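You operate a simulated robot arm through the tools that you are given. There is no shell and no other tool. Be economical: measure what you need, move in short steps, check, and stop when the job is done.

Carry out the task below with a simulated two-armed robot. There is one attempt and no reset: what you move stays moved.

JOB
Take the lid off the tin marked "Wax" on the top of the small bench and lay it down there.
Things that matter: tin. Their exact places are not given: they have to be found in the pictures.

The check looks at the end state, three seconds after you hand in, the way a careful person would. Anything else that was tipped, shoved, dropped, spilled or broken makes it a failure. A push-on lid holds only when it is set on centred and level and pressed home; a screw cap is set on level and turned clockwise until tight.

ROBOT AND FRAMES
Two 7-joint arms with two-finger parallel grippers on one trunk, on a base that drives. Base frame: it is fixed to the floor where the robot stands at the start and does not move with it; the origin is under the middle of the robot, x ahead of it, y to its left, z up. Readings come in m, rad, newtons and seconds.
The left shoulder is at the start at [0.05, 0.177, 1.129], the right one opposite. With the tool pointing down near the work surface each hand reaches from about 0.22 to 0.7 m from the robot's upright axis, wherever it stands, measured 20 degrees to its own side. Payload 3.43 kg a hand.
The tool frame of a hand sits at the grasp point between the pads (the TCP): z along the fingers, y along the line on which they close. The tips reach 0.034 m beyond it. The gripper opens to 0.128 m. The fingers are 0.024 m wide and 0.012 m thick; the gripper's body (0.048 by 0.13 m) begins 0.096 m behind the TCP.
Orientation is that of the tool frame in the base frame, as a unit quaternion [w, x, y, z]. With the fingers straight down and closing along the base's y, the tool's x points along the base's -x, its y along +y and its z along -z.

CONTROLS
- The arms move only by the tool arm_command. It takes "left_rows", "right_rows" or both (then of equal length, played together; a hand with none holds still); each is a list of rows, each a list of 7 numbers: the shift along the tool's x, y, z in m, then the turn, a rotation vector about the tool's x, y, z in rad, then the opening in per cent of the stroke, from 0 (shut) to 100 (fully open). In form: [[tx, ty, tz, rx, ry, rz, gripper], ...]. A call has 1 to 12 rows; each row is the pose to reach, as a shift and turn from the pose commanded when the call began, along the tool's axes at that moment. A row lasts 0.2 s, in which the tool goes at most 0.05 m and 0.15 rad; a call with a longer step from one row to the next is refused whole, and so is a gripper value outside its range. A pose out of reach is approached as far as the arm can. The call stops where the force on the tool passes 40 N (or 10 N more than at its start, if that is more) or the arm is blocked; 0.2 s more then pass. The fingers move at their own pace (about 0.108 m/s each) and stop on an object; they squeeze with about 27 N. The grip force told is the motor's: it shows also when the fingers shut on nothing. Time passes only in rows, and 0.2 s behind the last, so rows that repeat a pose let the fingers close. It gives the time, the measured TCP pose, the force on the tool (base axes), the opening and the grip force at its end, in the units of the frame above (readings bear some noise), with the torque about the TCP (base axes, N m) and any sound that the robot's microphone picked up.
- Cameras (640 x 400 px; columns grow to the right, rows downward): "scene" is now at [0.1541, -0.0336, 1.3041]; the picture's right is [-0.39, -0.92, 0.00], its down [-0.40, 0.17, -0.90] and it looks along [0.83, -0.35, -0.44] (base axes); focal length 280 px, centre (320, 200). "left" rides on the left gripper at [0.076, 0.011, -0.16] in its tool frame; the picture's right is [-0.15, 0.99, 0.00], its down [-0.88, -0.13, -0.46] and it looks along [-0.45, -0.07, 0.89] (tool axes); focal length 234 px, centre (320, 200). "right" rides on the right gripper at [0.076, -0.011, -0.16] in its tool frame; the picture's right is [0.15, 0.99, 0.00], its down [-0.88, 0.13, -0.46] and it looks along [-0.45, 0.07, 0.89] (tool axes); focal length 234 px, centre (320, 200).
- camera(camera): a new picture of that camera. No time passes.
- slide_trunk(by): slides the trunk up (or, below 0, down) by that many m; the arms and the scene camera ride with it, the base frame stays. It gives what a move gives, with no picture.
- steer(legs): drives the robot by 1 to 6 legs, each [ahead, turn to the left] in m and rad, along the robot's own axes; the way and the turn of a leg run together, so that a leg with both is an arc; at most 1.5 m and 3.142 rad a leg. The arms and the cameras ride along, it lands a little off, and it stops where it bumps. It gives what a move gives.
- aim_head(pan, tilt): turns the head with the scene camera to pan (to the left, within 1.396 rad either way) and tilt (down, from -0.506 to 1.204), counted from straight ahead of the robot. It gives what a move gives.
- locate(camera, pixels): for up to 12 pixels [column, row] of the newest picture of that camera ("zoom" is the newest enlarged one), the place [x, y, z] in the base frame of the surface seen there, good to about 0.002 m. No time passes.
- inspect(camera, box): a new picture of the part [left, top, right, bottom] of that camera's present view, enlarged. No time passes.
- sign_off(): hands the job in; it is judged then, once.

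Work in short steps. Measure before you move; look again where a grasp or a placing could have gone wrong, and mend it. You have 80 turns and 70 pictures in all, those below and enlarged ones among them. Open the grippers and draw the arms clear of the work before you hand the job in, unless the task says otherwise; then end with one line.

The tools are called as a command line: name --argument value ..., lists and objects as JSON in quotes. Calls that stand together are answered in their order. arm_command: Moves the arms, as the interface text tells. Its arguments: {"type":"object","properties":{"left_rows":{"type":"array"},"right_rows":{"type":"array"}},"required":[]} The other tools are called the same way: slide_trunk (by) slides the trunk up or down; steer (legs) drives the base; aim_head (pan, tilt) turns the head that bears the scene camera; camera (camera) takes a picture; locate (camera, pixels) gives the place of the surface under pixels of a picture; inspect (camera, box) takes an enlarged picture of a part of a camera's view; sign_off () hands the job in.

At the start:

```text
time_s: 0.0
left_ee_pos: [0.4386, 0.0363, 1.149]
left_orientation: [0.0, -0.001, 1.0, -0.002]
left_wrist_force: [-0.2, -0.3, -0.1]
left_torque: [-0.03, -0.01, 0.02]
left_finger_gap: 0.1281
left_grip_force: 0.1
right_ee_pos: [0.3562, -0.3623, 1.1341]
right_orientation: [0.0, 0.0, 1.0, 0.0]
right_wrist_force: [0.4, 0.1, 0.1]
right_torque: [0.01, 0.0, 0.01]
right_finger_gap: 0.1277
right_grip_force: 0.1
trunk travel left (down, up): [-0.3, 0.101]
robot x, y, heading: [0.0001, -0.0009, 0.003]
head pan, tilt: [-0.396, 0.452]
```

scene: 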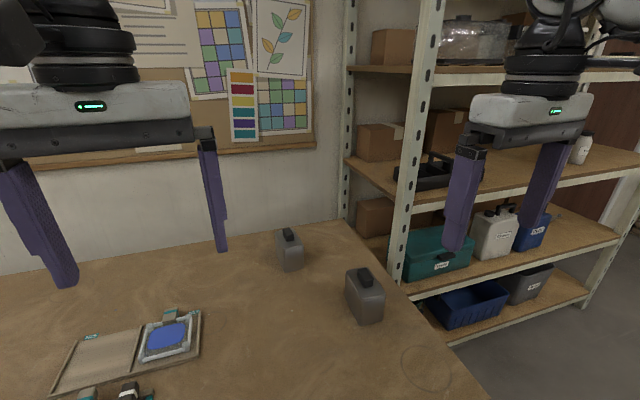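
right: 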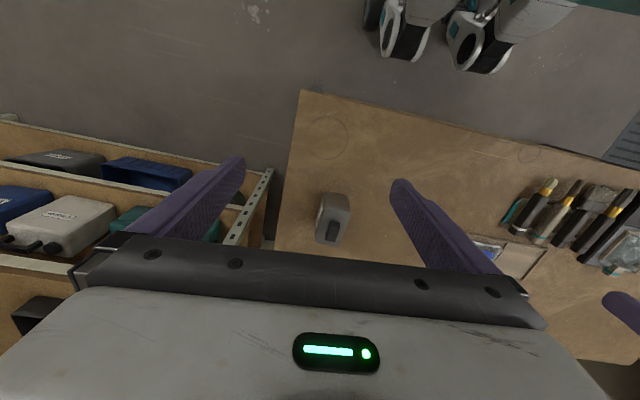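
left: 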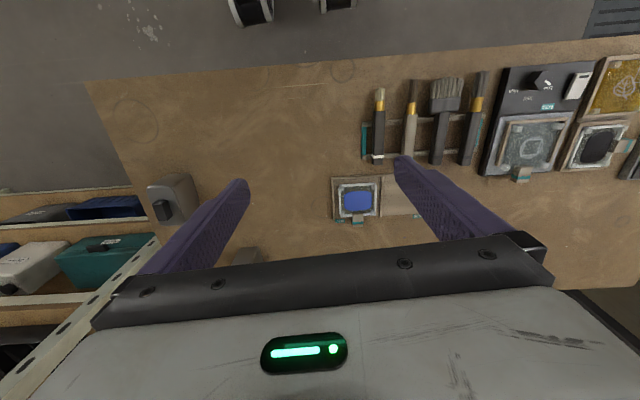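

The pictures show a large bench ahead with two grey tins(?) and shelves to the right; the "small bench" isn't clear yet. I look left and right with the head.

aim_head --pan 0.7 --tilt 0.5

camera --camera "scene"

aim_head --pan -1.3 --tilt 0.5

camera --camera "scene"

```text
time_s: 1.3
left_ee_pos: [0.4391, 0.0378, 1.1484]
left_orientation: [0.0, -0.001, 1.0, -0.001]
left_wrist_force: [1.1, -0.1, 0.3]
left_torque: [0.0, 0.0, 0.01]
left_finger_gap: 0.1277
left_grip_force: 0.1
right_ee_pos: [0.3552, -0.3633, 1.1333]
right_orientation: [0.0, -0.001, 1.0, 0.0]
right_wrist_force: [0.7, -0.2, -0.2]
right_torque: [0.02, -0.03, 0.01]
right_finger_gap: 0.128
right_grip_force: 0.1
trunk travel left (down, up): [-0.3, 0.101]
robot x, y, heading: [-0.0025, -0.0038, 0.001]
head pan, tilt: [0.7, 0.499]
```

```text
66 pictures are left
```

scene: 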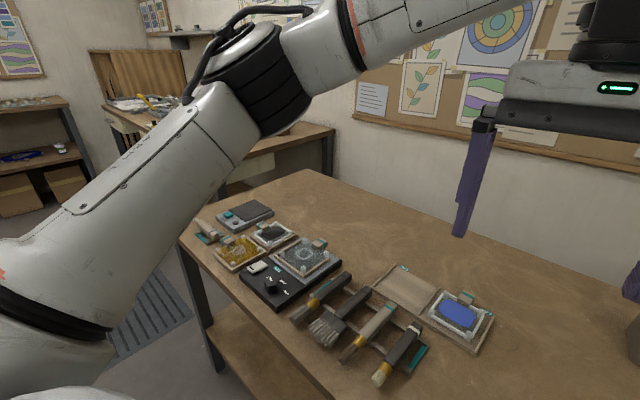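

```text
time_s: 3.3
left_ee_pos: [0.4398, 0.0351, 1.1484]
left_orientation: [0.0, -0.001, 1.0, 0.0]
left_wrist_force: [0.0, -0.2, 0.2]
left_torque: [0.01, -0.05, 0.01]
left_finger_gap: 0.1281
left_grip_force: 0.0
right_ee_pos: [0.3553, -0.3629, 1.1355]
right_orientation: [-0.001, -0.001, 1.0, 0.0]
right_wrist_force: [0.6, 0.0, 0.5]
right_torque: [-0.04, 0.0, 0.0]
right_finger_gap: 0.1282
right_grip_force: 0.1
trunk travel left (down, up): [-0.3, 0.101]
robot x, y, heading: [-0.0031, 0.004, -0.003]
head pan, tilt: [-1.3, 0.499]
```

```text
65 pictures are left
```

scene: 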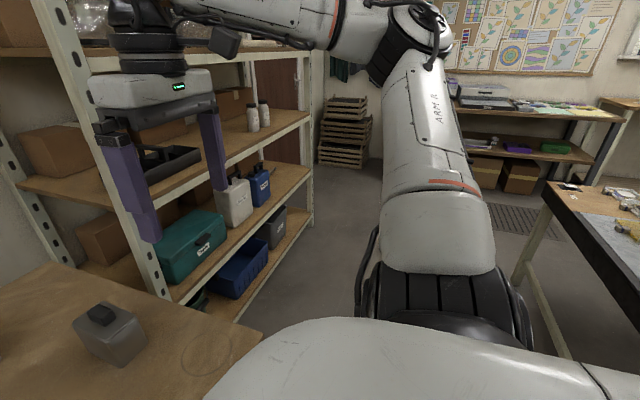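

Two grey tins sit on this bench; I look closer at them for labels.

aim_head --pan -0.5 --tilt 0.55

camera --camera "scene"

inspect --camera "scene" --box '[220, 140, 380, 300]'

inspect --camera "right" --box '[280, 170, 380, 260]'

inspect --camera "left" --box '[120, 150, 280, 270]'

```text
time_s: 4.4
left_ee_pos: [0.4394, 0.0354, 1.1478]
left_orientation: [0.0, -0.001, 1.0, -0.001]
left_wrist_force: [-1.4, 0.6, 0.4]
left_torque: [0.0, 0.02, 0.02]
left_finger_gap: 0.1281
left_grip_force: 0.1
right_ee_pos: [0.3551, -0.3636, 1.1341]
right_orientation: [-0.001, 0.0, 1.0, 0.0]
right_wrist_force: [-0.1, 0.0, -0.1]
right_torque: [0.03, 0.0, 0.0]
right_finger_gap: 0.1282
right_grip_force: 0.2
trunk travel left (down, up): [-0.3, 0.101]
robot x, y, heading: [-0.0002, 0.003, -0.001]
head pan, tilt: [-0.499, 0.55]
```

```text
64 pictures are left
```

scene: 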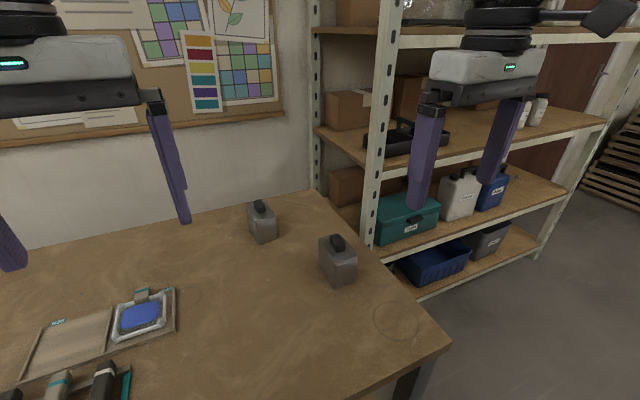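

```text
2.50 times, centred on (300, 220) of scene
```

zoom: 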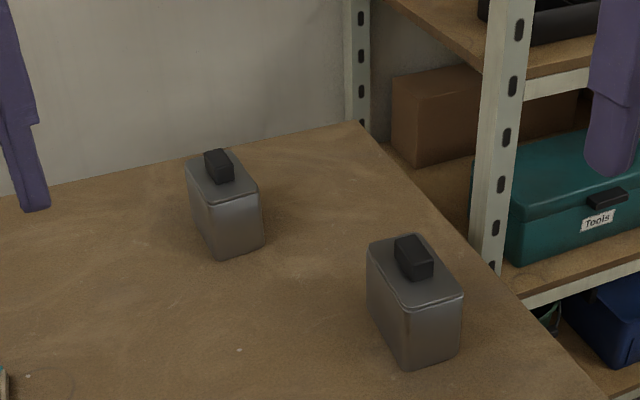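

```text
4.44 times, centred on (330, 215) of right
```

zoom: 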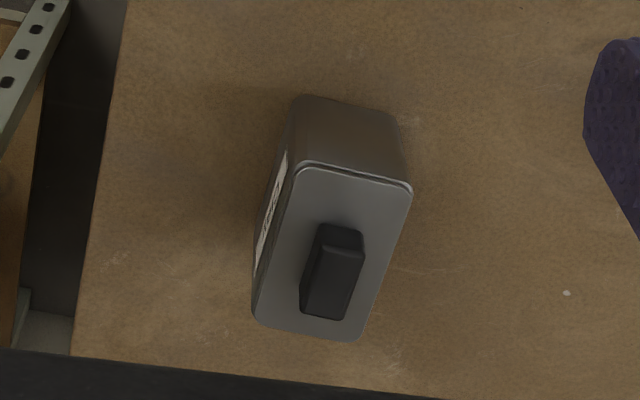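

```text
3.33 times, centred on (200, 210) of left
```

zoom: 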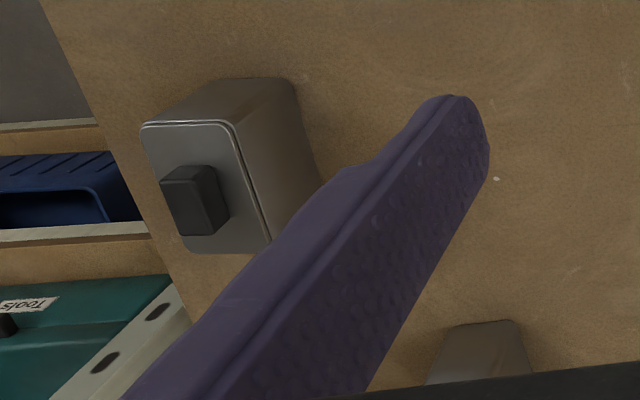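

The near tin has a label on its right (-y) side. I locate both tins' tops.

locate --camera "scene" --pixels '[[320, 238], [341, 234], [357, 257], [334, 262], [338, 242], [337, 286], [248, 205], [264, 204], [275, 217], [258, 220], [260, 207], [263, 243]]'

```text
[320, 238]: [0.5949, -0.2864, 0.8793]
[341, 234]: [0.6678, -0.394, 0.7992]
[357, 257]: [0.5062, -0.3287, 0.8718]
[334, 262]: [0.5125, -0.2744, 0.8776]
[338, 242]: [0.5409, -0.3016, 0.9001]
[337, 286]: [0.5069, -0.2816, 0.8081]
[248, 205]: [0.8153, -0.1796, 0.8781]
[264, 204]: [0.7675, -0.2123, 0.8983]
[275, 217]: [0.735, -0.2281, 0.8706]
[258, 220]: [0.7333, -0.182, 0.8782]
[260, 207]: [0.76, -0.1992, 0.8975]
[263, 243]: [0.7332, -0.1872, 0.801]
```

Near tin: x≈0.51–0.60, y≈-0.275–-0.335, top z≈0.878; table 0.80. I move the right hand to the right and tilt it so its camera sees the -y sides.

arm_command --right_rows '[[-0.013, -0.028, 0.02, -0.14, 0, 0, 100], [-0.026, -0.056, 0.04, -0.28, 0, 0, 100], [-0.039, -0.084, 0.06, -0.42, 0, 0, 100], [-0.052, -0.112, 0.08, -0.56, 0, 0, 100], [-0.065, -0.14, 0.1, -0.7, 0, 0, 100], [-0.065, -0.14, 0.1, -0.7, 0, 0, 100]]'

camera --camera "right"

```text
time_s: 5.8
left_ee_pos: [0.4394, 0.0365, 1.1483]
left_orientation: [0.0, -0.001, 1.0, -0.001]
left_wrist_force: [-0.5, -0.3, 0.6]
left_torque: [-0.02, -0.03, -0.02]
left_finger_gap: 0.1278
left_grip_force: 0.1
right_ee_pos: [0.392, -0.4448, 1.0666]
right_orientation: [-0.001, 0.002, 0.94, 0.342]
right_wrist_force: [-0.3, 0.4, 0.5]
right_torque: [0.0, 0.02, 0.0]
right_finger_gap: 0.1281
right_grip_force: 0.1
right hand out of reach, approached as far as the arm can: row 4, 5, 6
trunk travel left (down, up): [-0.3, 0.101]
robot x, y, heading: [-0.0007, 0.0013, 0.001]
head pan, tilt: [-0.499, 0.55]
```

```text
60 pictures are left
```

right: 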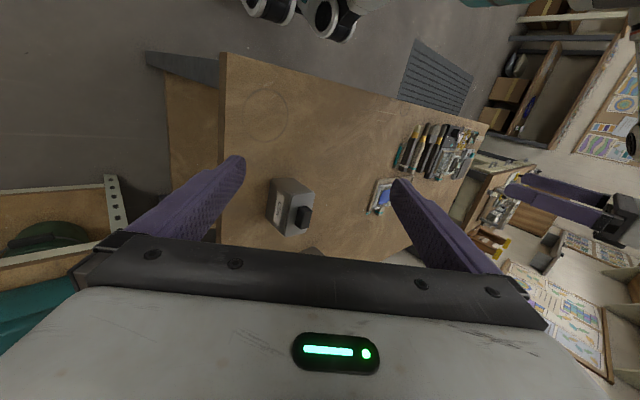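

The near tin's label is now at about (273,205); I enlarge it.

inspect --camera "right" --box '[250, 170, 330, 250]'

```text
5.00 times, centred on (290, 210) of right
```

zoom: 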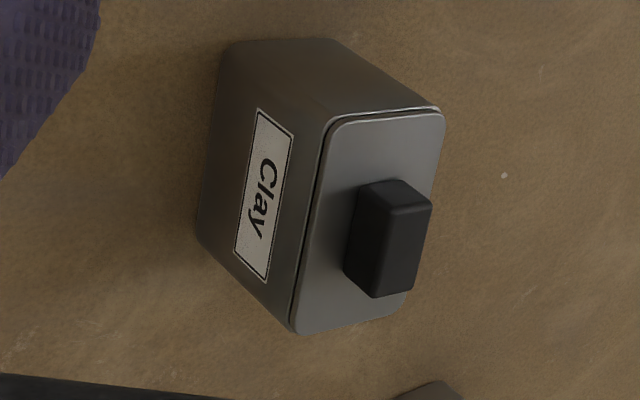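

The near tin says "Clay", so the far one is the candidate. I pitch the hand forward to see its label.

arm_command --right_rows '[[0, 0, -0.01, 0, -0.14, 0, 100], [0, 0, -0.02, 0, -0.28, 0, 100], [0, 0, -0.03, 0, -0.42, 0, 100], [0, 0, -0.03, 0, -0.42, 0, 100]]'

camera --camera "right"

```text
time_s: 6.8
left_ee_pos: [0.4399, 0.0348, 1.1475]
left_orientation: [0.0, -0.002, 1.0, -0.001]
left_wrist_force: [-0.3, -0.1, -0.3]
left_torque: [0.02, 0.02, 0.03]
left_finger_gap: 0.1279
left_grip_force: 0.2
right_ee_pos: [0.3906, -0.4641, 1.09]
right_orientation: [0.196, 0.071, 0.919, 0.335]
right_wrist_force: [0.2, 0.3, -0.2]
right_torque: [0.01, -0.01, 0.03]
right_finger_gap: 0.1282
right_grip_force: 0.0
trunk travel left (down, up): [-0.3, 0.101]
robot x, y, heading: [0.0016, -0.0019, -0.002]
head pan, tilt: [-0.499, 0.55]
```

```text
58 pictures are left
```

right: 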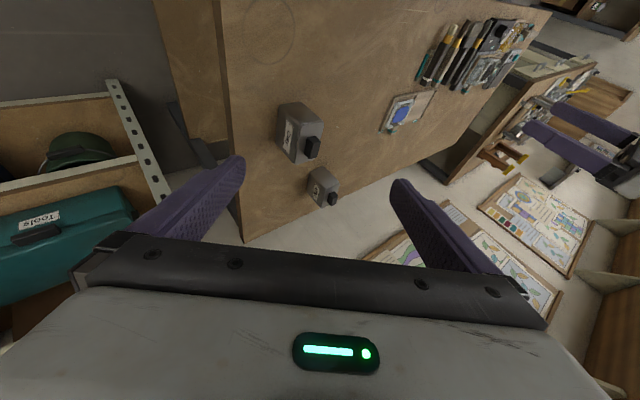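

Far tin at (323,188) with a label visible; enlarge.

inspect --camera "right" --box '[295, 155, 355, 215]'

```text
6.67 times, centred on (325, 185) of right
```

zoom: 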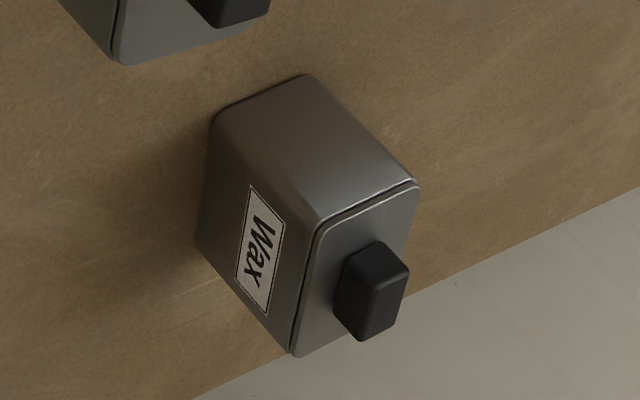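

This is the Wax tin: centre about (0.775,-0.205). It's beyond reach, so I measure the bench's near edge, wall, and the tin's surroundings before driving.

locate --camera "scene" --pixels '[[440, 345], [380, 390], [205, 190], [310, 195], [345, 235], [395, 160], [375, 200], [205, 150], [395, 320]]'

locate --camera "zoom" --pixels '[[212, 125], [308, 80], [412, 185], [318, 225], [295, 350], [345, 270], [380, 243], [407, 268], [365, 338], [260, 250], [200, 240], [385, 290]]'

aim_head --pan -0.2 --tilt 1.0

camera --camera "scene"

```text
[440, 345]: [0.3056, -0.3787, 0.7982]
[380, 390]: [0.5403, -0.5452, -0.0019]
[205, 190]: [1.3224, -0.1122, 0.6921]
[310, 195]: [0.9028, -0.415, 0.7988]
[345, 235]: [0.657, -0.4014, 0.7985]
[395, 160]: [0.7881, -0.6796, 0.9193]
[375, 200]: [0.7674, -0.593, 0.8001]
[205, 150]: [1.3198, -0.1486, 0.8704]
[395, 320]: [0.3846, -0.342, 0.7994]
```

```text
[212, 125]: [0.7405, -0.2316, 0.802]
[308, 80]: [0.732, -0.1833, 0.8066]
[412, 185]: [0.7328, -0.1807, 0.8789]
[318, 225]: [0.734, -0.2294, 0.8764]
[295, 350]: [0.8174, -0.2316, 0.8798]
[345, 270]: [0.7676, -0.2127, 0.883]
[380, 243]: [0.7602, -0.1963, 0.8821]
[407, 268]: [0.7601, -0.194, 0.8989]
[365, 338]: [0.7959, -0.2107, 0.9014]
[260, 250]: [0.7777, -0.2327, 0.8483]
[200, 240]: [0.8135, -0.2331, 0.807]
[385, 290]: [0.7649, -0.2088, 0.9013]
```

```text
time_s: 7.7
left_ee_pos: [0.4387, 0.0348, 1.1471]
left_orientation: [0.001, -0.001, 1.0, -0.001]
left_wrist_force: [-1.1, 0.2, 0.3]
left_torque: [0.03, 0.0, 0.0]
left_finger_gap: 0.1281
left_grip_force: 0.1
right_ee_pos: [0.3918, -0.4642, 1.0905]
right_orientation: [0.195, 0.072, 0.919, 0.336]
right_wrist_force: [0.0, 0.0, -0.3]
right_torque: [-0.03, -0.03, 0.01]
right_finger_gap: 0.128
right_grip_force: 0.1
trunk travel left (down, up): [-0.3, 0.101]
robot x, y, heading: [-0.0009, -0.0064, -0.001]
head pan, tilt: [-0.201, 1.0]
```

```text
56 pictures are left
```

scene: 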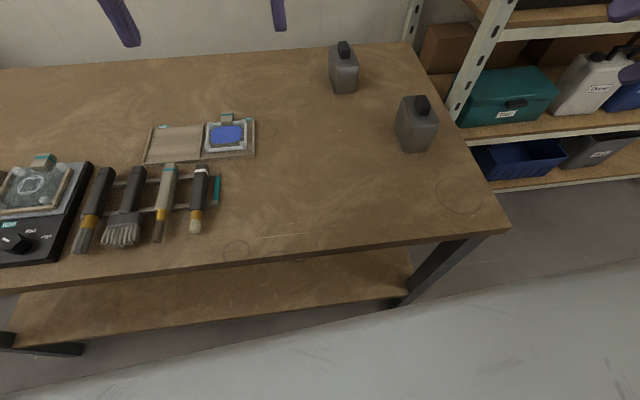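

The left camera's first picture shows the robot's own feet at the top; I locate them to judge clearance to the bench edge (x≈0.305).

camera --camera "left"

locate --camera "left" --pixels '[[250, 8], [250, 22], [335, 3], [270, 18], [270, 5], [140, 30]]'

```text
55 pictures are left
```

left: 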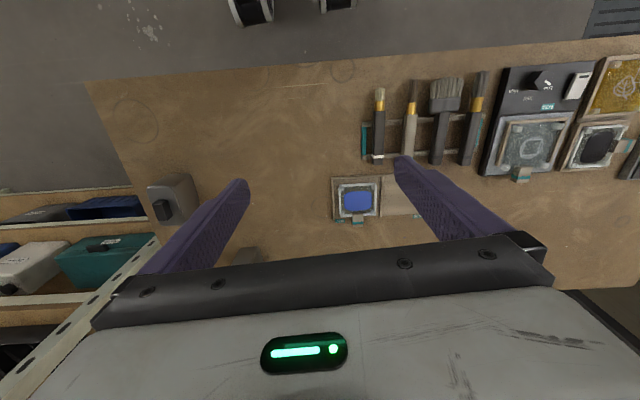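

```text
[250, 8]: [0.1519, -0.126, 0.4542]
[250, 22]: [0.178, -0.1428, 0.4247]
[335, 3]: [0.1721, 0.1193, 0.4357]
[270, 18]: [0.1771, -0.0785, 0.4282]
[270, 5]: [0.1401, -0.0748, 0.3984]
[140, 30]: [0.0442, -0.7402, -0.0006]
```

Robot's front is at about x≈0.18, bench edge 0.305. I drive ahead 0.09 m slowly to bring the Wax tin within reach.

steer --legs '[[0.09, 0]]'

```text
time_s: 8.8
left_ee_pos: [0.5003, 0.0364, 1.1471]
left_orientation: [-0.001, -0.002, 1.0, 0.001]
left_wrist_force: [0.1, 0.2, -0.5]
left_torque: [0.0, -0.03, -0.01]
left_finger_gap: 0.1279
left_grip_force: 0.0
right_ee_pos: [0.4506, -0.4635, 1.0895]
right_orientation: [0.195, 0.072, 0.919, 0.335]
right_wrist_force: [0.6, -0.2, -0.4]
right_torque: [-0.04, -0.02, -0.01]
right_finger_gap: 0.1281
right_grip_force: 0.0
trunk travel left (down, up): [-0.3, 0.101]
robot x, y, heading: [0.0624, 0.0021, 0.0]
head pan, tilt: [-0.201, 1.0]
stopped in leg 1: the robot was blocked; the commanded pose is now the measured one
```

It was blocked at 0.062 m. I back off slightly and check the scene and the tin's place.

steer --legs '[[-0.01, 0]]'

aim_head --pan -0.3 --tilt 0.75

camera --camera "scene"

```text
time_s: 9.5
left_ee_pos: [0.4915, 0.0365, 1.1473]
left_orientation: [-0.001, -0.002, 1.0, -0.001]
left_wrist_force: [-0.4, 0.0, 0.6]
left_torque: [0.02, -0.03, -0.01]
left_finger_gap: 0.1278
left_grip_force: 0.0
right_ee_pos: [0.4432, -0.4638, 1.0898]
right_orientation: [0.195, 0.072, 0.919, 0.334]
right_wrist_force: [0.3, 0.1, 0.1]
right_torque: [-0.01, 0.03, -0.01]
right_finger_gap: 0.1279
right_grip_force: 0.1
trunk travel left (down, up): [-0.3, 0.101]
robot x, y, heading: [0.0549, -0.0009, -0.001]
head pan, tilt: [-0.201, 1.0]
```

```text
time_s: 10.3
left_ee_pos: [0.4923, 0.0365, 1.1463]
left_orientation: [-0.002, -0.002, 1.0, 0.0]
left_wrist_force: [-0.1, -0.2, -0.5]
left_torque: [0.02, -0.01, 0.0]
left_finger_gap: 0.1277
left_grip_force: 0.1
right_ee_pos: [0.4432, -0.4634, 1.0897]
right_orientation: [0.196, 0.073, 0.919, 0.335]
right_wrist_force: [0.7, 0.1, 0.4]
right_torque: [0.03, -0.01, 0.02]
right_finger_gap: 0.1279
right_grip_force: 0.2
trunk travel left (down, up): [-0.3, 0.101]
robot x, y, heading: [0.0578, -0.0024, -0.004]
head pan, tilt: [-0.3, 0.75]
```

```text
54 pictures are left
```

scene: 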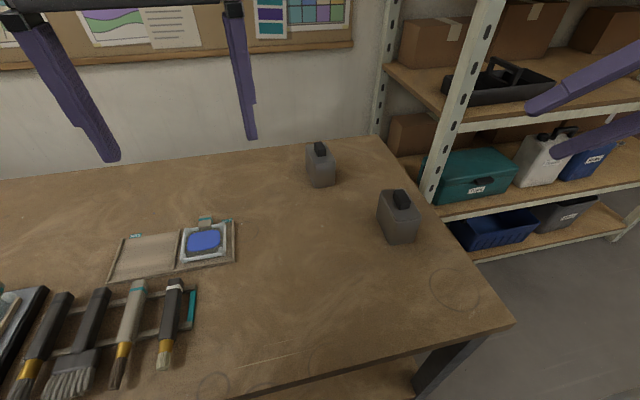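

inspect --camera "scene" --box '[285, 125, 365, 205]'

```text
5.00 times, centred on (325, 165) of scene
```

zoom: 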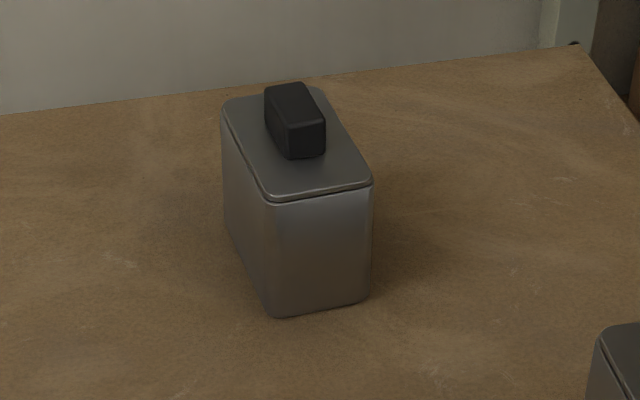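

Measuring the knob and body on the enlarged picture (the knob spans about (265–325, 85–158)).

locate --camera "zoom" --pixels '[[268, 92], [302, 86], [322, 122], [291, 128], [295, 105], [308, 145], [370, 182], [268, 196], [226, 104], [278, 310], [368, 298], [320, 205]]'

```text
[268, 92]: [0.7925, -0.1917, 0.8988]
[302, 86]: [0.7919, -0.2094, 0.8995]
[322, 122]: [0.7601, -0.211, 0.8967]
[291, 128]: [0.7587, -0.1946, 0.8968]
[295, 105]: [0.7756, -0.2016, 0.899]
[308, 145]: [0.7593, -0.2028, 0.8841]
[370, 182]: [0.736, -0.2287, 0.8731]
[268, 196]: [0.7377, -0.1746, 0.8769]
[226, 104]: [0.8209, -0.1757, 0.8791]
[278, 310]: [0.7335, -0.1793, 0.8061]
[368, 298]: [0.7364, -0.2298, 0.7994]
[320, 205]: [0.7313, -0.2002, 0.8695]
```

Knob centre (0.776,-0.2025), z 0.879–0.899, long axis along x. I bring the right hand to above it, near-vertical (0.15 rad forward tilt for reach), at TCP z 1.0.

arm_command --right_rows '[[-0.0203, 0.0142, 0.035, 0.0674, 0.0259, -0.0197, 100], [-0.0406, 0.0283, 0.07, 0.1348, 0.0518, -0.0394, 100], [-0.0609, 0.0425, 0.105, 0.2022, 0.0777, -0.0591, 100], [-0.0812, 0.0566, 0.14, 0.2696, 0.1036, -0.0788, 100], [-0.1015, 0.0708, 0.175, 0.337, 0.1295, -0.0985, 100], [-0.1217, 0.085, 0.21, 0.4044, 0.1554, -0.1182, 100], [-0.142, 0.0991, 0.245, 0.4718, 0.1813, -0.1379, 100], [-0.1623, 0.1133, 0.28, 0.5392, 0.2072, -0.1576, 100], [-0.1826, 0.1274, 0.315, 0.6066, 0.2331, -0.1773, 100], [-0.2029, 0.1416, 0.3502, 0.674, 0.259, -0.197, 100], [-0.2029, 0.1416, 0.3502, 0.674, 0.259, -0.197, 100]]'

camera --camera "right"

camera --camera "scene"

```text
time_s: 12.7
left_ee_pos: [0.4929, 0.0363, 1.1459]
left_orientation: [-0.003, -0.002, 1.0, 0.0]
left_wrist_force: [-0.3, -0.5, 0.2]
left_torque: [-0.02, 0.06, 0.01]
left_finger_gap: 0.128
left_grip_force: 0.3
right_ee_pos: [0.6557, -0.2617, 1.0004]
right_orientation: [0.074, 0.0, 0.997, -0.001]
right_wrist_force: [-0.4, 0.4, 0.1]
right_torque: [-0.01, -0.02, -0.01]
right_finger_gap: 0.1281
right_grip_force: 0.1
right hand out of reach, approached as far as the arm can: row 8, 9, 10, 11
trunk travel left (down, up): [-0.3, 0.101]
robot x, y, heading: [0.0513, -0.0027, -0.001]
head pan, tilt: [-0.3, 0.75]
```

```text
52 pictures are left
```

right: 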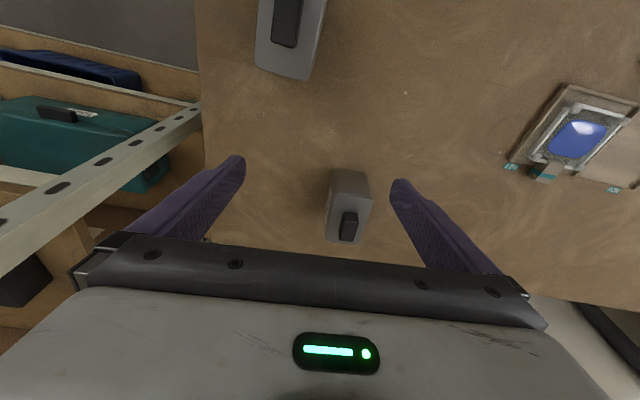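

```text
51 pictures are left
```

scene: 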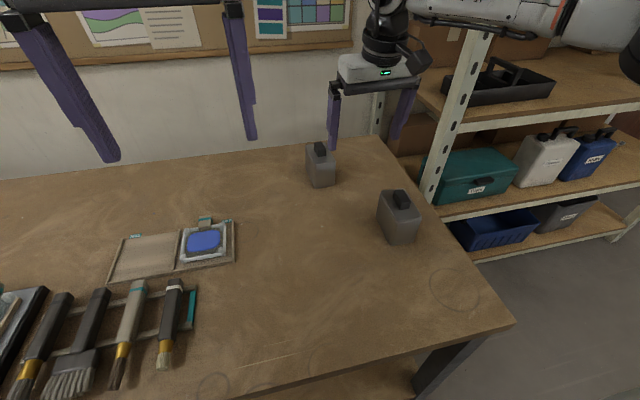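

Short of reach by ~0.12 m when near-vertical. I tilt forward to 0.5 rad, bringing the tips over the knob at about 5 cm above.

arm_command --right_rows '[[-0.01, 0.01, 0.003, 0, -0.12, 0, 60], [-0.03, 0.03, 0.01, 0, -0.24, 0, 60], [-0.06, 0.045, 0.018, 0, -0.35, 0, 60], [-0.1007, 0.059, 0.03, 0, -0.35, 0, 60], [-0.1007, 0.059, 0.03, 0, -0.35, 0, 60]]'

```text
time_s: 13.9
left_ee_pos: [0.4932, 0.0358, 1.1464]
left_orientation: [-0.002, -0.002, 1.0, 0.0]
left_wrist_force: [-0.2, -0.1, 0.1]
left_torque: [0.0, 0.01, 0.02]
left_finger_gap: 0.128
left_grip_force: 0.1
right_ee_pos: [0.7115, -0.2276, 0.9915]
right_orientation: [0.247, -0.001, 0.969, 0.001]
right_wrist_force: [0.6, -0.3, -0.3]
right_torque: [0.03, -0.02, 0.01]
right_finger_gap: 0.0768
right_grip_force: 0.0
right hand out of reach, approached as far as the arm can: row 3, 4, 5
trunk travel left (down, up): [-0.3, 0.101]
robot x, y, heading: [0.0535, 0.0033, -0.005]
head pan, tilt: [-0.3, 0.75]
```

Still short by 5 cm. I retreat up, tilt to 0.9 rad, and then lower the trunk by 0.14 m, which brings the shoulder nearer the work level for more reach.

arm_command --right_rows '[[-0.004, 0, -0.04, 0, -0.1, 0, 60], [-0.009, 0, -0.08, 0, -0.2, 0, 60], [-0.014, 0, -0.12, 0, -0.3, 0, 60], [-0.018, 0, -0.138, 0, -0.4, 0, 60], [-0.018, 0, -0.138, 0, -0.4, 0, 60]]'

slide_trunk --by -0.14

camera --camera "scene"

```text
time_s: 15.1
left_ee_pos: [0.4928, 0.0364, 1.1467]
left_orientation: [-0.002, -0.002, 1.0, 0.001]
left_wrist_force: [-0.2, -0.8, 0.3]
left_torque: [0.0, 0.01, 0.03]
left_finger_gap: 0.1281
left_grip_force: 0.1
right_ee_pos: [0.6614, -0.2268, 1.122]
right_orientation: [0.434, 0.0, 0.901, 0.0]
right_wrist_force: [-0.3, 0.8, 0.1]
right_torque: [-0.01, 0.02, -0.03]
right_finger_gap: 0.0766
right_grip_force: 0.1
trunk travel left (down, up): [-0.3, 0.101]
robot x, y, heading: [0.0476, -0.0007, 0.0]
head pan, tilt: [-0.3, 0.75]
```

```text
time_s: 16.8
left_ee_pos: [0.4923, 0.0371, 1.0066]
left_orientation: [-0.002, -0.001, 1.0, 0.0]
left_wrist_force: [0.5, -0.3, -0.1]
left_torque: [0.01, -0.03, 0.0]
left_finger_gap: 0.1279
left_grip_force: 0.1
right_ee_pos: [0.662, -0.2265, 0.9808]
right_orientation: [0.433, 0.0, 0.901, 0.0]
right_wrist_force: [-0.3, -0.2, -0.8]
right_torque: [0.0, 0.01, -0.04]
right_finger_gap: 0.077
right_grip_force: 0.0
trunk travel left (down, up): [-0.16, 0.241]
robot x, y, heading: [0.0534, 0.0021, 0.001]
head pan, tilt: [-0.3, 0.75]
```

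```text
50 pictures are left
```

scene: 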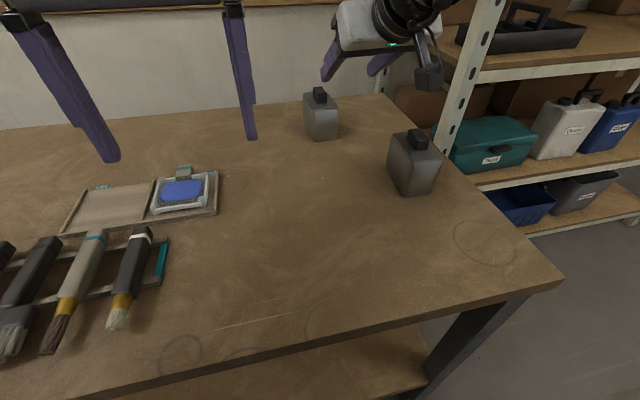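

Clear. I move to a pre-pose with tips just above and behind the knob (TCP ≈ (0.735,-0.2025,0.96)).

arm_command --right_rows '[[-0.0145, 0.012, 0.035, 0, 0, 0, 50], [-0.029, 0.024, 0.07, 0, 0, 0, 50], [-0.029, 0.024, 0.07, 0, 0, 0, 50]]'

camera --camera "right"

camera --camera "scene"

```text
time_s: 17.6
left_ee_pos: [0.4922, 0.0362, 1.0063]
left_orientation: [-0.002, -0.002, 1.0, 0.0]
left_wrist_force: [0.1, 0.1, -0.5]
left_torque: [-0.01, -0.02, -0.02]
left_finger_gap: 0.128
left_grip_force: 0.1
right_ee_pos: [0.7337, -0.2024, 0.9603]
right_orientation: [0.435, 0.0, 0.9, -0.001]
right_wrist_force: [0.1, -0.2, 0.5]
right_torque: [-0.02, -0.02, -0.03]
right_finger_gap: 0.0641
right_grip_force: 0.1
trunk travel left (down, up): [-0.16, 0.241]
robot x, y, heading: [0.0539, 0.0069, -0.0]
head pan, tilt: [-0.3, 0.75]
```

```text
49 pictures are left
```

right: 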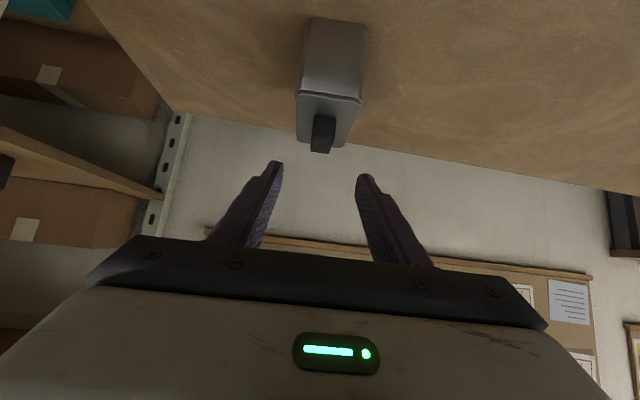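

```text
48 pictures are left
```

scene: 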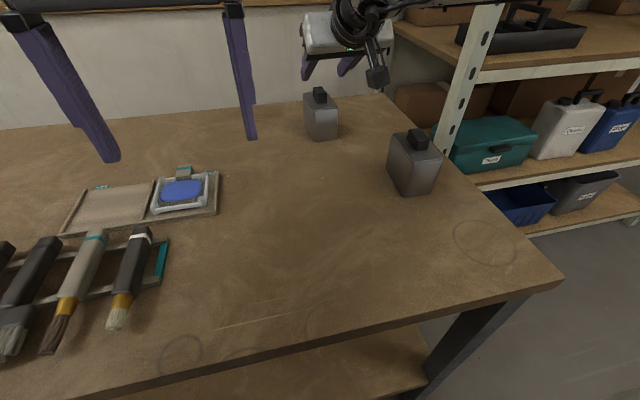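

The knob (322,133) sits centred between the fingers. I go down to straddle it, staying ~4 mm above the lid plate.

arm_command --right_rows '[[0.007, 0, 0.016, 0, 0, 0, 50], [0.014, 0, 0.032, 0, 0, 0, 50], [0.0212, 0, 0.0483, 0, 0, 0, 50], [0.0212, 0, 0.0483, 0, 0, 0, 50]]'

camera --camera "right"

inspect --camera "scene" --box '[270, 20, 390, 150]'

```text
time_s: 18.6
left_ee_pos: [0.4923, 0.0358, 1.0054]
left_orientation: [-0.002, -0.002, 1.0, 0.0]
left_wrist_force: [-0.3, 0.9, 0.4]
left_torque: [-0.04, -0.02, -0.01]
left_finger_gap: 0.1279
left_grip_force: 0.0
right_ee_pos: [0.7582, -0.2022, 0.9125]
right_orientation: [0.433, 0.0, 0.901, 0.0]
right_wrist_force: [0.7, -0.1, 0.2]
right_torque: [0.04, 0.02, 0.02]
right_finger_gap: 0.064
right_grip_force: 0.1
trunk travel left (down, up): [-0.16, 0.241]
robot x, y, heading: [0.0525, -0.0037, 0.002]
head pan, tilt: [-0.3, 0.75]
```

```text
47 pictures are left
```

right: 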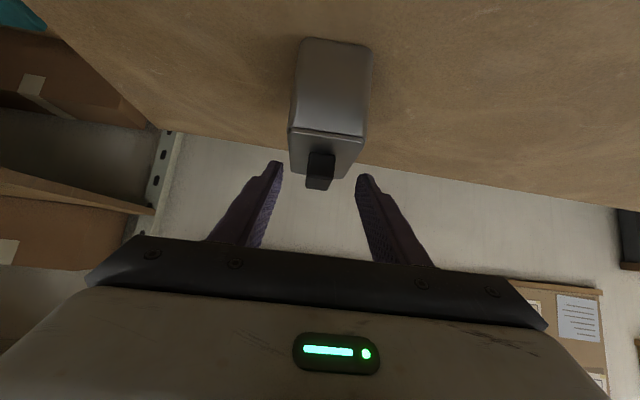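

```text
3.08 times, centred on (330, 85) of scene
```

zoom: 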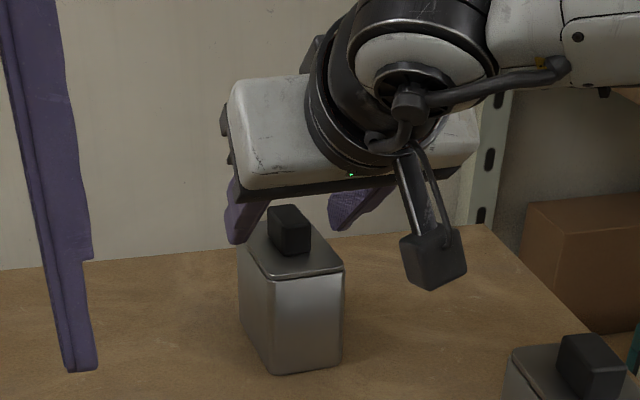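

The fingers straddle the knob. I close on it.

arm_command --right_rows '[[0, 0, 0, 0, 0, 0, 20], [0, 0, 0, 0, 0, 0, 0], [0, 0, 0, 0, 0, 0, 0], [0, 0, 0, 0, 0, 0, 0]]'

inspect --camera "right" --box '[240, 30, 400, 250]'

```text
time_s: 19.6
left_ee_pos: [0.4924, 0.0365, 1.0068]
left_orientation: [-0.001, -0.001, 1.0, -0.001]
left_wrist_force: [-0.2, 0.0, 0.0]
left_torque: [0.02, 0.02, -0.01]
left_finger_gap: 0.128
left_grip_force: 0.0
right_ee_pos: [0.758, -0.2019, 0.9134]
right_orientation: [0.433, 0.0, 0.901, -0.001]
right_wrist_force: [0.6, -0.6, 0.5]
right_torque: [-0.02, 0.03, 0.01]
right_finger_gap: 0.0208
right_grip_force: 27.3
trunk travel left (down, up): [-0.16, 0.241]
robot x, y, heading: [0.0512, 0.0015, -0.005]
head pan, tilt: [-0.3, 0.75]
heard: snap
```

```text
1.82 times, centred on (320, 140) of right
```

zoom: 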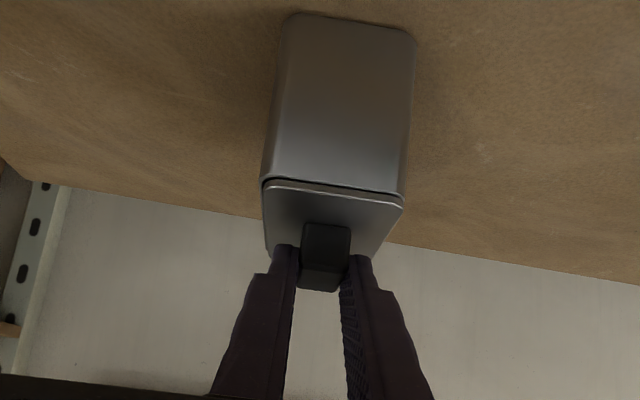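

Gripped at 21 mm with 27 N, and a "snap" was heard, perhaps the lid releasing. I lift straight up 12 mm slowly and look.

arm_command --right_rows '[[-0.0031, 0, -0.0025, 0, 0, 0, 0], [-0.0063, 0, -0.005, 0, 0, 0, 0], [-0.0094, 0, -0.0075, 0, 0, 0, 0], [-0.0094, 0, -0.0075, 0, 0, 0, 0]]'

inspect --camera "right" --box '[240, 30, 400, 250]'

inspect --camera "scene" --box '[270, 20, 390, 150]'

```text
time_s: 20.6
left_ee_pos: [0.4924, 0.0366, 1.0057]
left_orientation: [-0.002, -0.002, 1.0, 0.001]
left_wrist_force: [-0.1, -0.9, 0.4]
left_torque: [0.02, -0.05, -0.01]
left_finger_gap: 0.128
left_grip_force: 0.0
right_ee_pos: [0.7582, -0.2017, 0.9267]
right_orientation: [0.434, 0.001, 0.901, -0.001]
right_wrist_force: [-0.5, 0.5, -0.7]
right_torque: [0.0, 0.0, 0.0]
right_finger_gap: 0.0205
right_grip_force: 27.0
trunk travel left (down, up): [-0.16, 0.241]
robot x, y, heading: [0.0505, 0.0001, 0.002]
head pan, tilt: [-0.3, 0.75]
```

```text
1.82 times, centred on (320, 140) of right
```

zoom: 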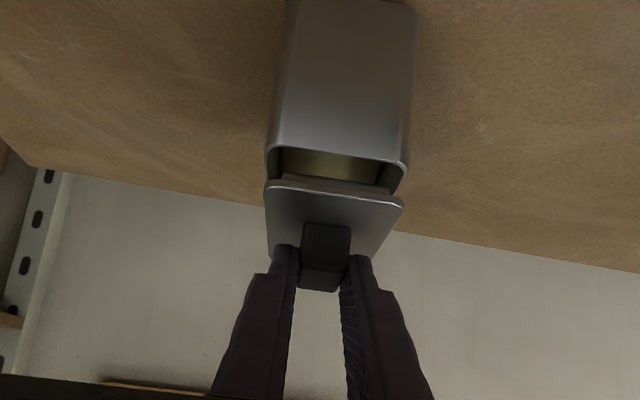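

```text
3.08 times, centred on (330, 85) of scene
```

zoom: 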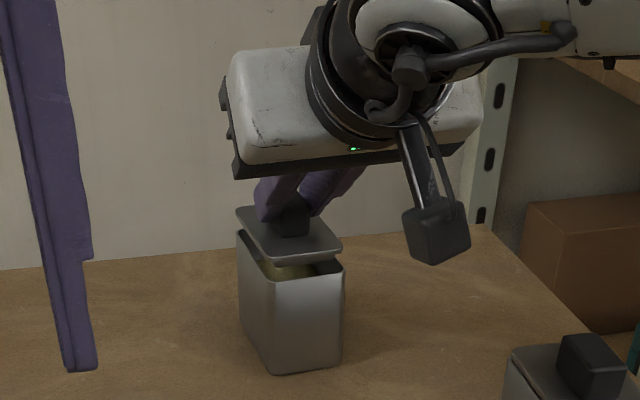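

The lid is off, the tin stayed put. I lift it another 7 cm while moving the left hand away to the left and up, for room.

arm_command --right_rows '[[-0.0157, 0, -0.0124, 0, 0, 0, 0], [-0.0313, 0, -0.0249, 0, 0, 0, 0], [-0.047, 0, -0.0373, 0, 0, 0, 0], [-0.0548, 0, -0.0435, 0, 0, 0, 0], [-0.0548, 0, -0.0435, 0, 0, 0, 0], [-0.0548, 0, -0.0435, 0, 0, 0, 0]]' --left_rows '[[0, 0.04, -0.02, 0, 0, 0, 100], [0, 0.08, -0.04, 0, 0, 0, 100], [0, 0.12, -0.06, 0, 0, 0, 100], [0, 0.16, -0.08, 0, 0, 0, 100], [0, 0.2, -0.1, 0, 0, 0, 100], [0, 0.2, -0.1, 0, 0, 0, 100]]'

camera --camera "scene"

locate --camera "scene" --pixels '[[260, 160], [217, 180], [212, 172], [290, 190], [250, 200], [330, 135], [400, 155], [420, 20], [375, 78]]'

```text
time_s: 22.0
left_ee_pos: [0.4942, 0.2372, 1.1063]
left_orientation: [-0.002, 0.0, 1.0, 0.0]
left_wrist_force: [0.4, 0.3, -0.2]
left_torque: [-0.03, 0.02, 0.0]
left_finger_gap: 0.1284
left_grip_force: 0.1
right_ee_pos: [0.7595, -0.2028, 0.9956]
right_orientation: [0.433, 0.0, 0.901, 0.0]
right_wrist_force: [-0.2, 0.3, -0.4]
right_torque: [0.05, 0.01, 0.0]
right_finger_gap: 0.021
right_grip_force: 27.0
trunk travel left (down, up): [-0.16, 0.241]
robot x, y, heading: [0.053, -0.0014, 0.003]
head pan, tilt: [-0.3, 0.75]
```

```text
42 pictures are left
```

scene: 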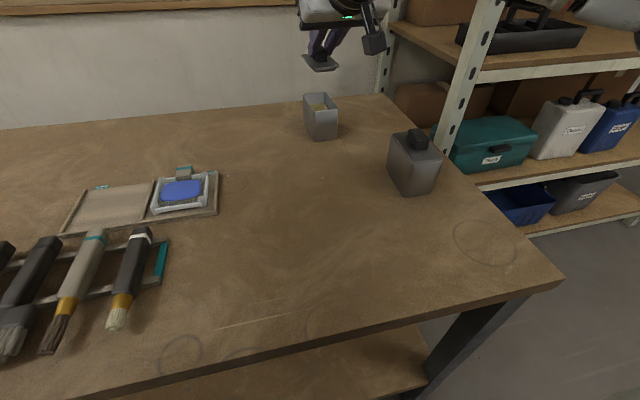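

```text
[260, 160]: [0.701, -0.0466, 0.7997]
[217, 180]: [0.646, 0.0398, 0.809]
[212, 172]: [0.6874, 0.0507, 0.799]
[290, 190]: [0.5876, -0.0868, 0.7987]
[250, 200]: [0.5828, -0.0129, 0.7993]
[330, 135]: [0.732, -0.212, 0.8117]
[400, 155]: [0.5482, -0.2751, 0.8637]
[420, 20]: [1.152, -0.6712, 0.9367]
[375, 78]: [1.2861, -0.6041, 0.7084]
```

Frame's right end is at y≈0.04, so the free spot (0.70,-0.06) suits. I carry the lid level to above it.

arm_command --right_rows '[[0.0095, 0.0284, -0.0119, 0, 0, 0, 0], [0.0189, 0.0568, -0.0238, 0, 0, 0, 0], [0.0284, 0.0852, -0.0357, 0, 0, 0, 0], [0.0378, 0.1136, -0.0476, 0, 0, 0, 0], [0.0473, 0.142, -0.0595, 0, 0, 0, 0], [0.0473, 0.142, -0.0595, 0, 0, 0, 0]]'

camera --camera "scene"

inspect --camera "scene" --box '[200, 50, 320, 150]'

```text
time_s: 23.4
left_ee_pos: [0.4943, 0.2374, 1.1061]
left_orientation: [-0.002, -0.002, 1.0, 0.0]
left_wrist_force: [-0.4, 0.4, 0.0]
left_torque: [0.04, 0.02, 0.01]
left_finger_gap: 0.1278
left_grip_force: 0.1
right_ee_pos: [0.6662, -0.1251, 0.9732]
right_orientation: [0.433, 0.0, 0.901, 0.0]
right_wrist_force: [-0.4, 0.7, -1.3]
right_torque: [0.0, 0.01, 0.03]
right_finger_gap: 0.0208
right_grip_force: 26.6
right hand out of reach, approached as far as the arm can: row 1, 2, 3, 4, 5, 6
trunk travel left (down, up): [-0.16, 0.241]
robot x, y, heading: [0.05, 0.0018, 0.003]
head pan, tilt: [-0.3, 0.75]
```

```text
41 pictures are left
```

scene: 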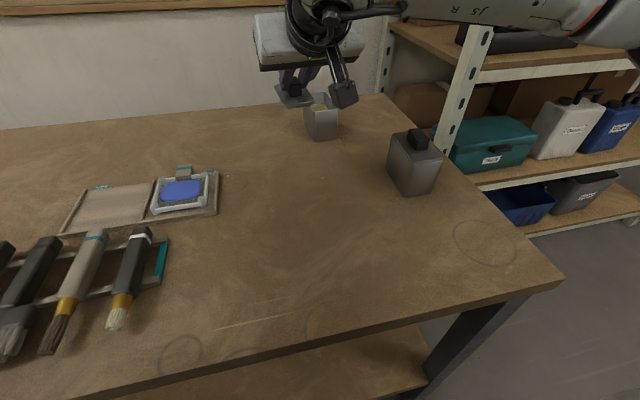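

```text
4.00 times, centred on (260, 100) of scene
```

zoom: 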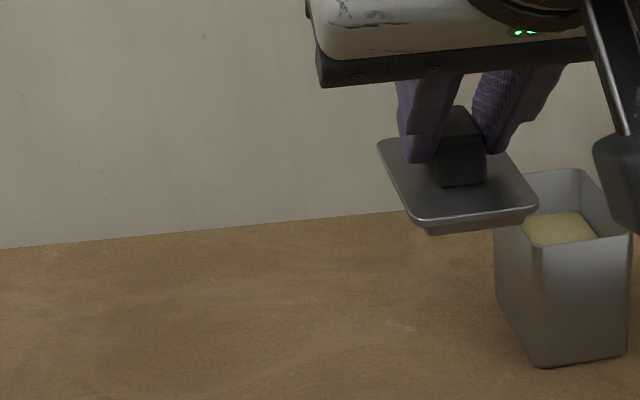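

The arm couldn't reach fully leftward; the TCP is at (0.666,-0.125,0.973). I check where the forearm is relative to the Clay tin before lowering.

locate --camera "scene" --pixels '[[440, 15], [480, 22], [530, 30], [580, 38], [405, 8], [345, 100], [340, 15], [620, 40]]'

locate --camera "zoom" --pixels '[[427, 218], [432, 232], [530, 205], [522, 220], [382, 145], [460, 180], [530, 250], [500, 230]]'

```text
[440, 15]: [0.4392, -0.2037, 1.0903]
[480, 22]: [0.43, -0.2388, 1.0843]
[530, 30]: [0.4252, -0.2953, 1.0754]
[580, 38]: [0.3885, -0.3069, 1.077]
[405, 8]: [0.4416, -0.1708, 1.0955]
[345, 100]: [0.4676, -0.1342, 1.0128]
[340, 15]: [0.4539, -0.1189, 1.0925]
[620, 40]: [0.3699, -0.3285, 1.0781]
```

```text
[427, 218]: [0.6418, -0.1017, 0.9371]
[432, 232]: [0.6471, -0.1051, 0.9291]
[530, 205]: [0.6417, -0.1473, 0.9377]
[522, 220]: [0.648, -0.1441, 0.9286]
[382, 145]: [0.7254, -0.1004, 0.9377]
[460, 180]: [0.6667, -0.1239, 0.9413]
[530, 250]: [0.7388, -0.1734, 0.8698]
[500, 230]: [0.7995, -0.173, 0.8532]
```

Forearm bottom is at z≈1.08, ample over the Clay tin (0.90). Lid bottom is at 0.9285, level, so contact comes near TCP z 0.844; I lower to just above, shifting 3 cm towards me.

arm_command --right_rows '[[0.0225, 0, 0.0102, 0, 0, 0, 0], [0.045, 0, 0.0204, 0, 0, 0, 0], [0.0676, 0, 0.0307, 0, 0, 0, 0], [0.0901, 0, 0.0409, 0, 0, 0, 0], [0.1127, 0, 0.0511, 0, 0, 0, 0], [0.1127, 0, 0.0511, 0, 0, 0, 0]]'

camera --camera "scene"

inspect --camera "scene" --box '[230, 80, 350, 200]'

```text
time_s: 24.8
left_ee_pos: [0.4944, 0.2381, 1.1067]
left_orientation: [-0.001, -0.001, 1.0, 0.0]
left_wrist_force: [0.7, 0.5, 0.7]
left_torque: [-0.03, 0.01, -0.01]
left_finger_gap: 0.1279
left_grip_force: 0.0
right_ee_pos: [0.6366, -0.127, 0.8516]
right_orientation: [0.434, 0.0, 0.901, 0.0]
right_wrist_force: [-0.9, 0.4, -0.4]
right_torque: [-0.02, 0.01, -0.01]
right_finger_gap: 0.0206
right_grip_force: 27.5
trunk travel left (down, up): [-0.16, 0.241]
robot x, y, heading: [0.0519, -0.0031, -0.003]
head pan, tilt: [-0.3, 0.75]
```

```text
39 pictures are left
```

scene: 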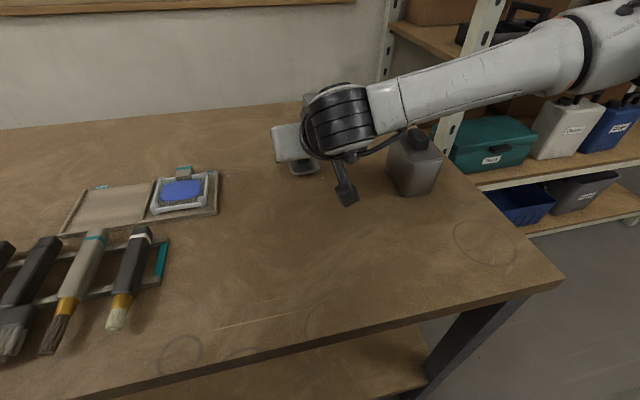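

```text
3.33 times, centred on (290, 140) of scene
```

zoom: 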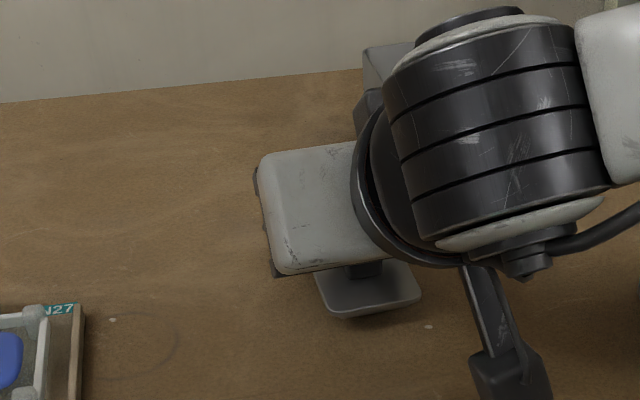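

Nearly down (lid about 7 mm above the bench). I lower 8 mm in small steps and watch the force.

arm_command --right_rows '[[0.0016, 0, 0.0012, 0, 0, 0, 0], [0.0031, 0, 0.0025, 0, 0, 0, 0], [0.0047, 0, 0.0037, 0, 0, 0, 0], [0.0063, 0, 0.005, 0, 0, 0, 0]]'

inspect --camera "scene" --box '[270, 140, 330, 180]'

locate --camera "zoom" --pixels '[[200, 340], [320, 300], [320, 250], [320, 350], [250, 280]]'

```text
time_s: 25.8
left_ee_pos: [0.4928, 0.2366, 1.1061]
left_orientation: [-0.002, -0.002, 1.0, 0.0]
left_wrist_force: [0.1, 0.1, -0.2]
left_torque: [0.01, -0.01, -0.02]
left_finger_gap: 0.1278
left_grip_force: 0.0
right_ee_pos: [0.6373, -0.1291, 0.846]
right_orientation: [0.434, 0.0, 0.901, 0.0]
right_wrist_force: [0.5, 0.3, 3.7]
right_torque: [0.03, 0.11, -0.04]
right_finger_gap: 0.0205
right_grip_force: 27.0
trunk travel left (down, up): [-0.16, 0.241]
robot x, y, heading: [0.0522, 0.0026, -0.0]
head pan, tilt: [-0.3, 0.75]
```

```text
10.00 times, centred on (300, 160) of scene
```

zoom: 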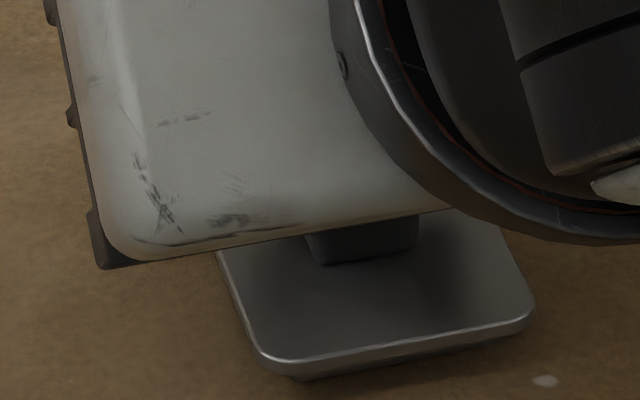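

```text
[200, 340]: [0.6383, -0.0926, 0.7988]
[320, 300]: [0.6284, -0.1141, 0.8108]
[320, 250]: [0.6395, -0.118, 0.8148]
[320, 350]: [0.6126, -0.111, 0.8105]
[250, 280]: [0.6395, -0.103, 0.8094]
```

Contact: 3.7 N, the lid rests on the bench. I open the fingers, then draw straight up.

arm_command --right_rows '[[0.0063, 0, 0.005, 0, 0, 0, 20], [0.0063, 0, 0.005, 0, 0, 0, 40], [0.0063, 0, 0.005, 0, 0, 0, 40], [-0.009, 0, -0.0074, 0, 0, 0, 40], [-0.036, 0, -0.03, 0, 0, 0, 40], [-0.063, 0, -0.052, 0, 0, 0, 40], [-0.09, 0, -0.074, 0, 0, 0, 40], [-0.117, 0, -0.096, 0, 0, 0, 40]]'

camera --camera "scene"

```text
time_s: 27.6
left_ee_pos: [0.4922, 0.2365, 1.1064]
left_orientation: [-0.001, -0.002, 1.0, 0.001]
left_wrist_force: [-0.3, 0.1, 0.3]
left_torque: [0.04, -0.02, 0.01]
left_finger_gap: 0.128
left_grip_force: 0.0
right_ee_pos: [0.6352, -0.1272, 0.997]
right_orientation: [0.434, 0.0, 0.901, 0.0]
right_wrist_force: [0.0, 0.2, 0.3]
right_torque: [-0.01, 0.02, 0.0]
right_finger_gap: 0.0513
right_grip_force: 0.0
right hand out of reach, approached as far as the arm can: row 1, 2, 3
trunk travel left (down, up): [-0.16, 0.241]
robot x, y, heading: [0.0486, -0.0012, 0.001]
head pan, tilt: [-0.3, 0.75]
```

```text
36 pictures are left
```

scene: 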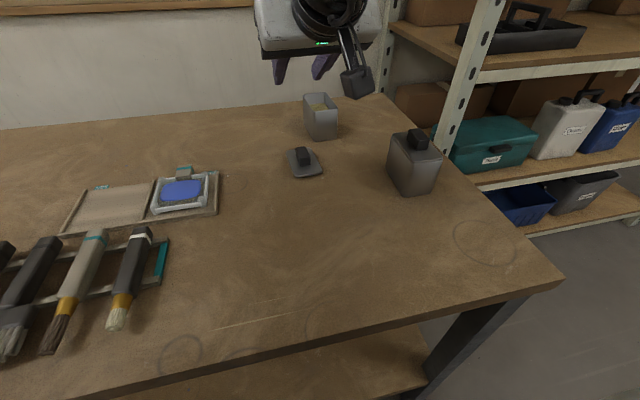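

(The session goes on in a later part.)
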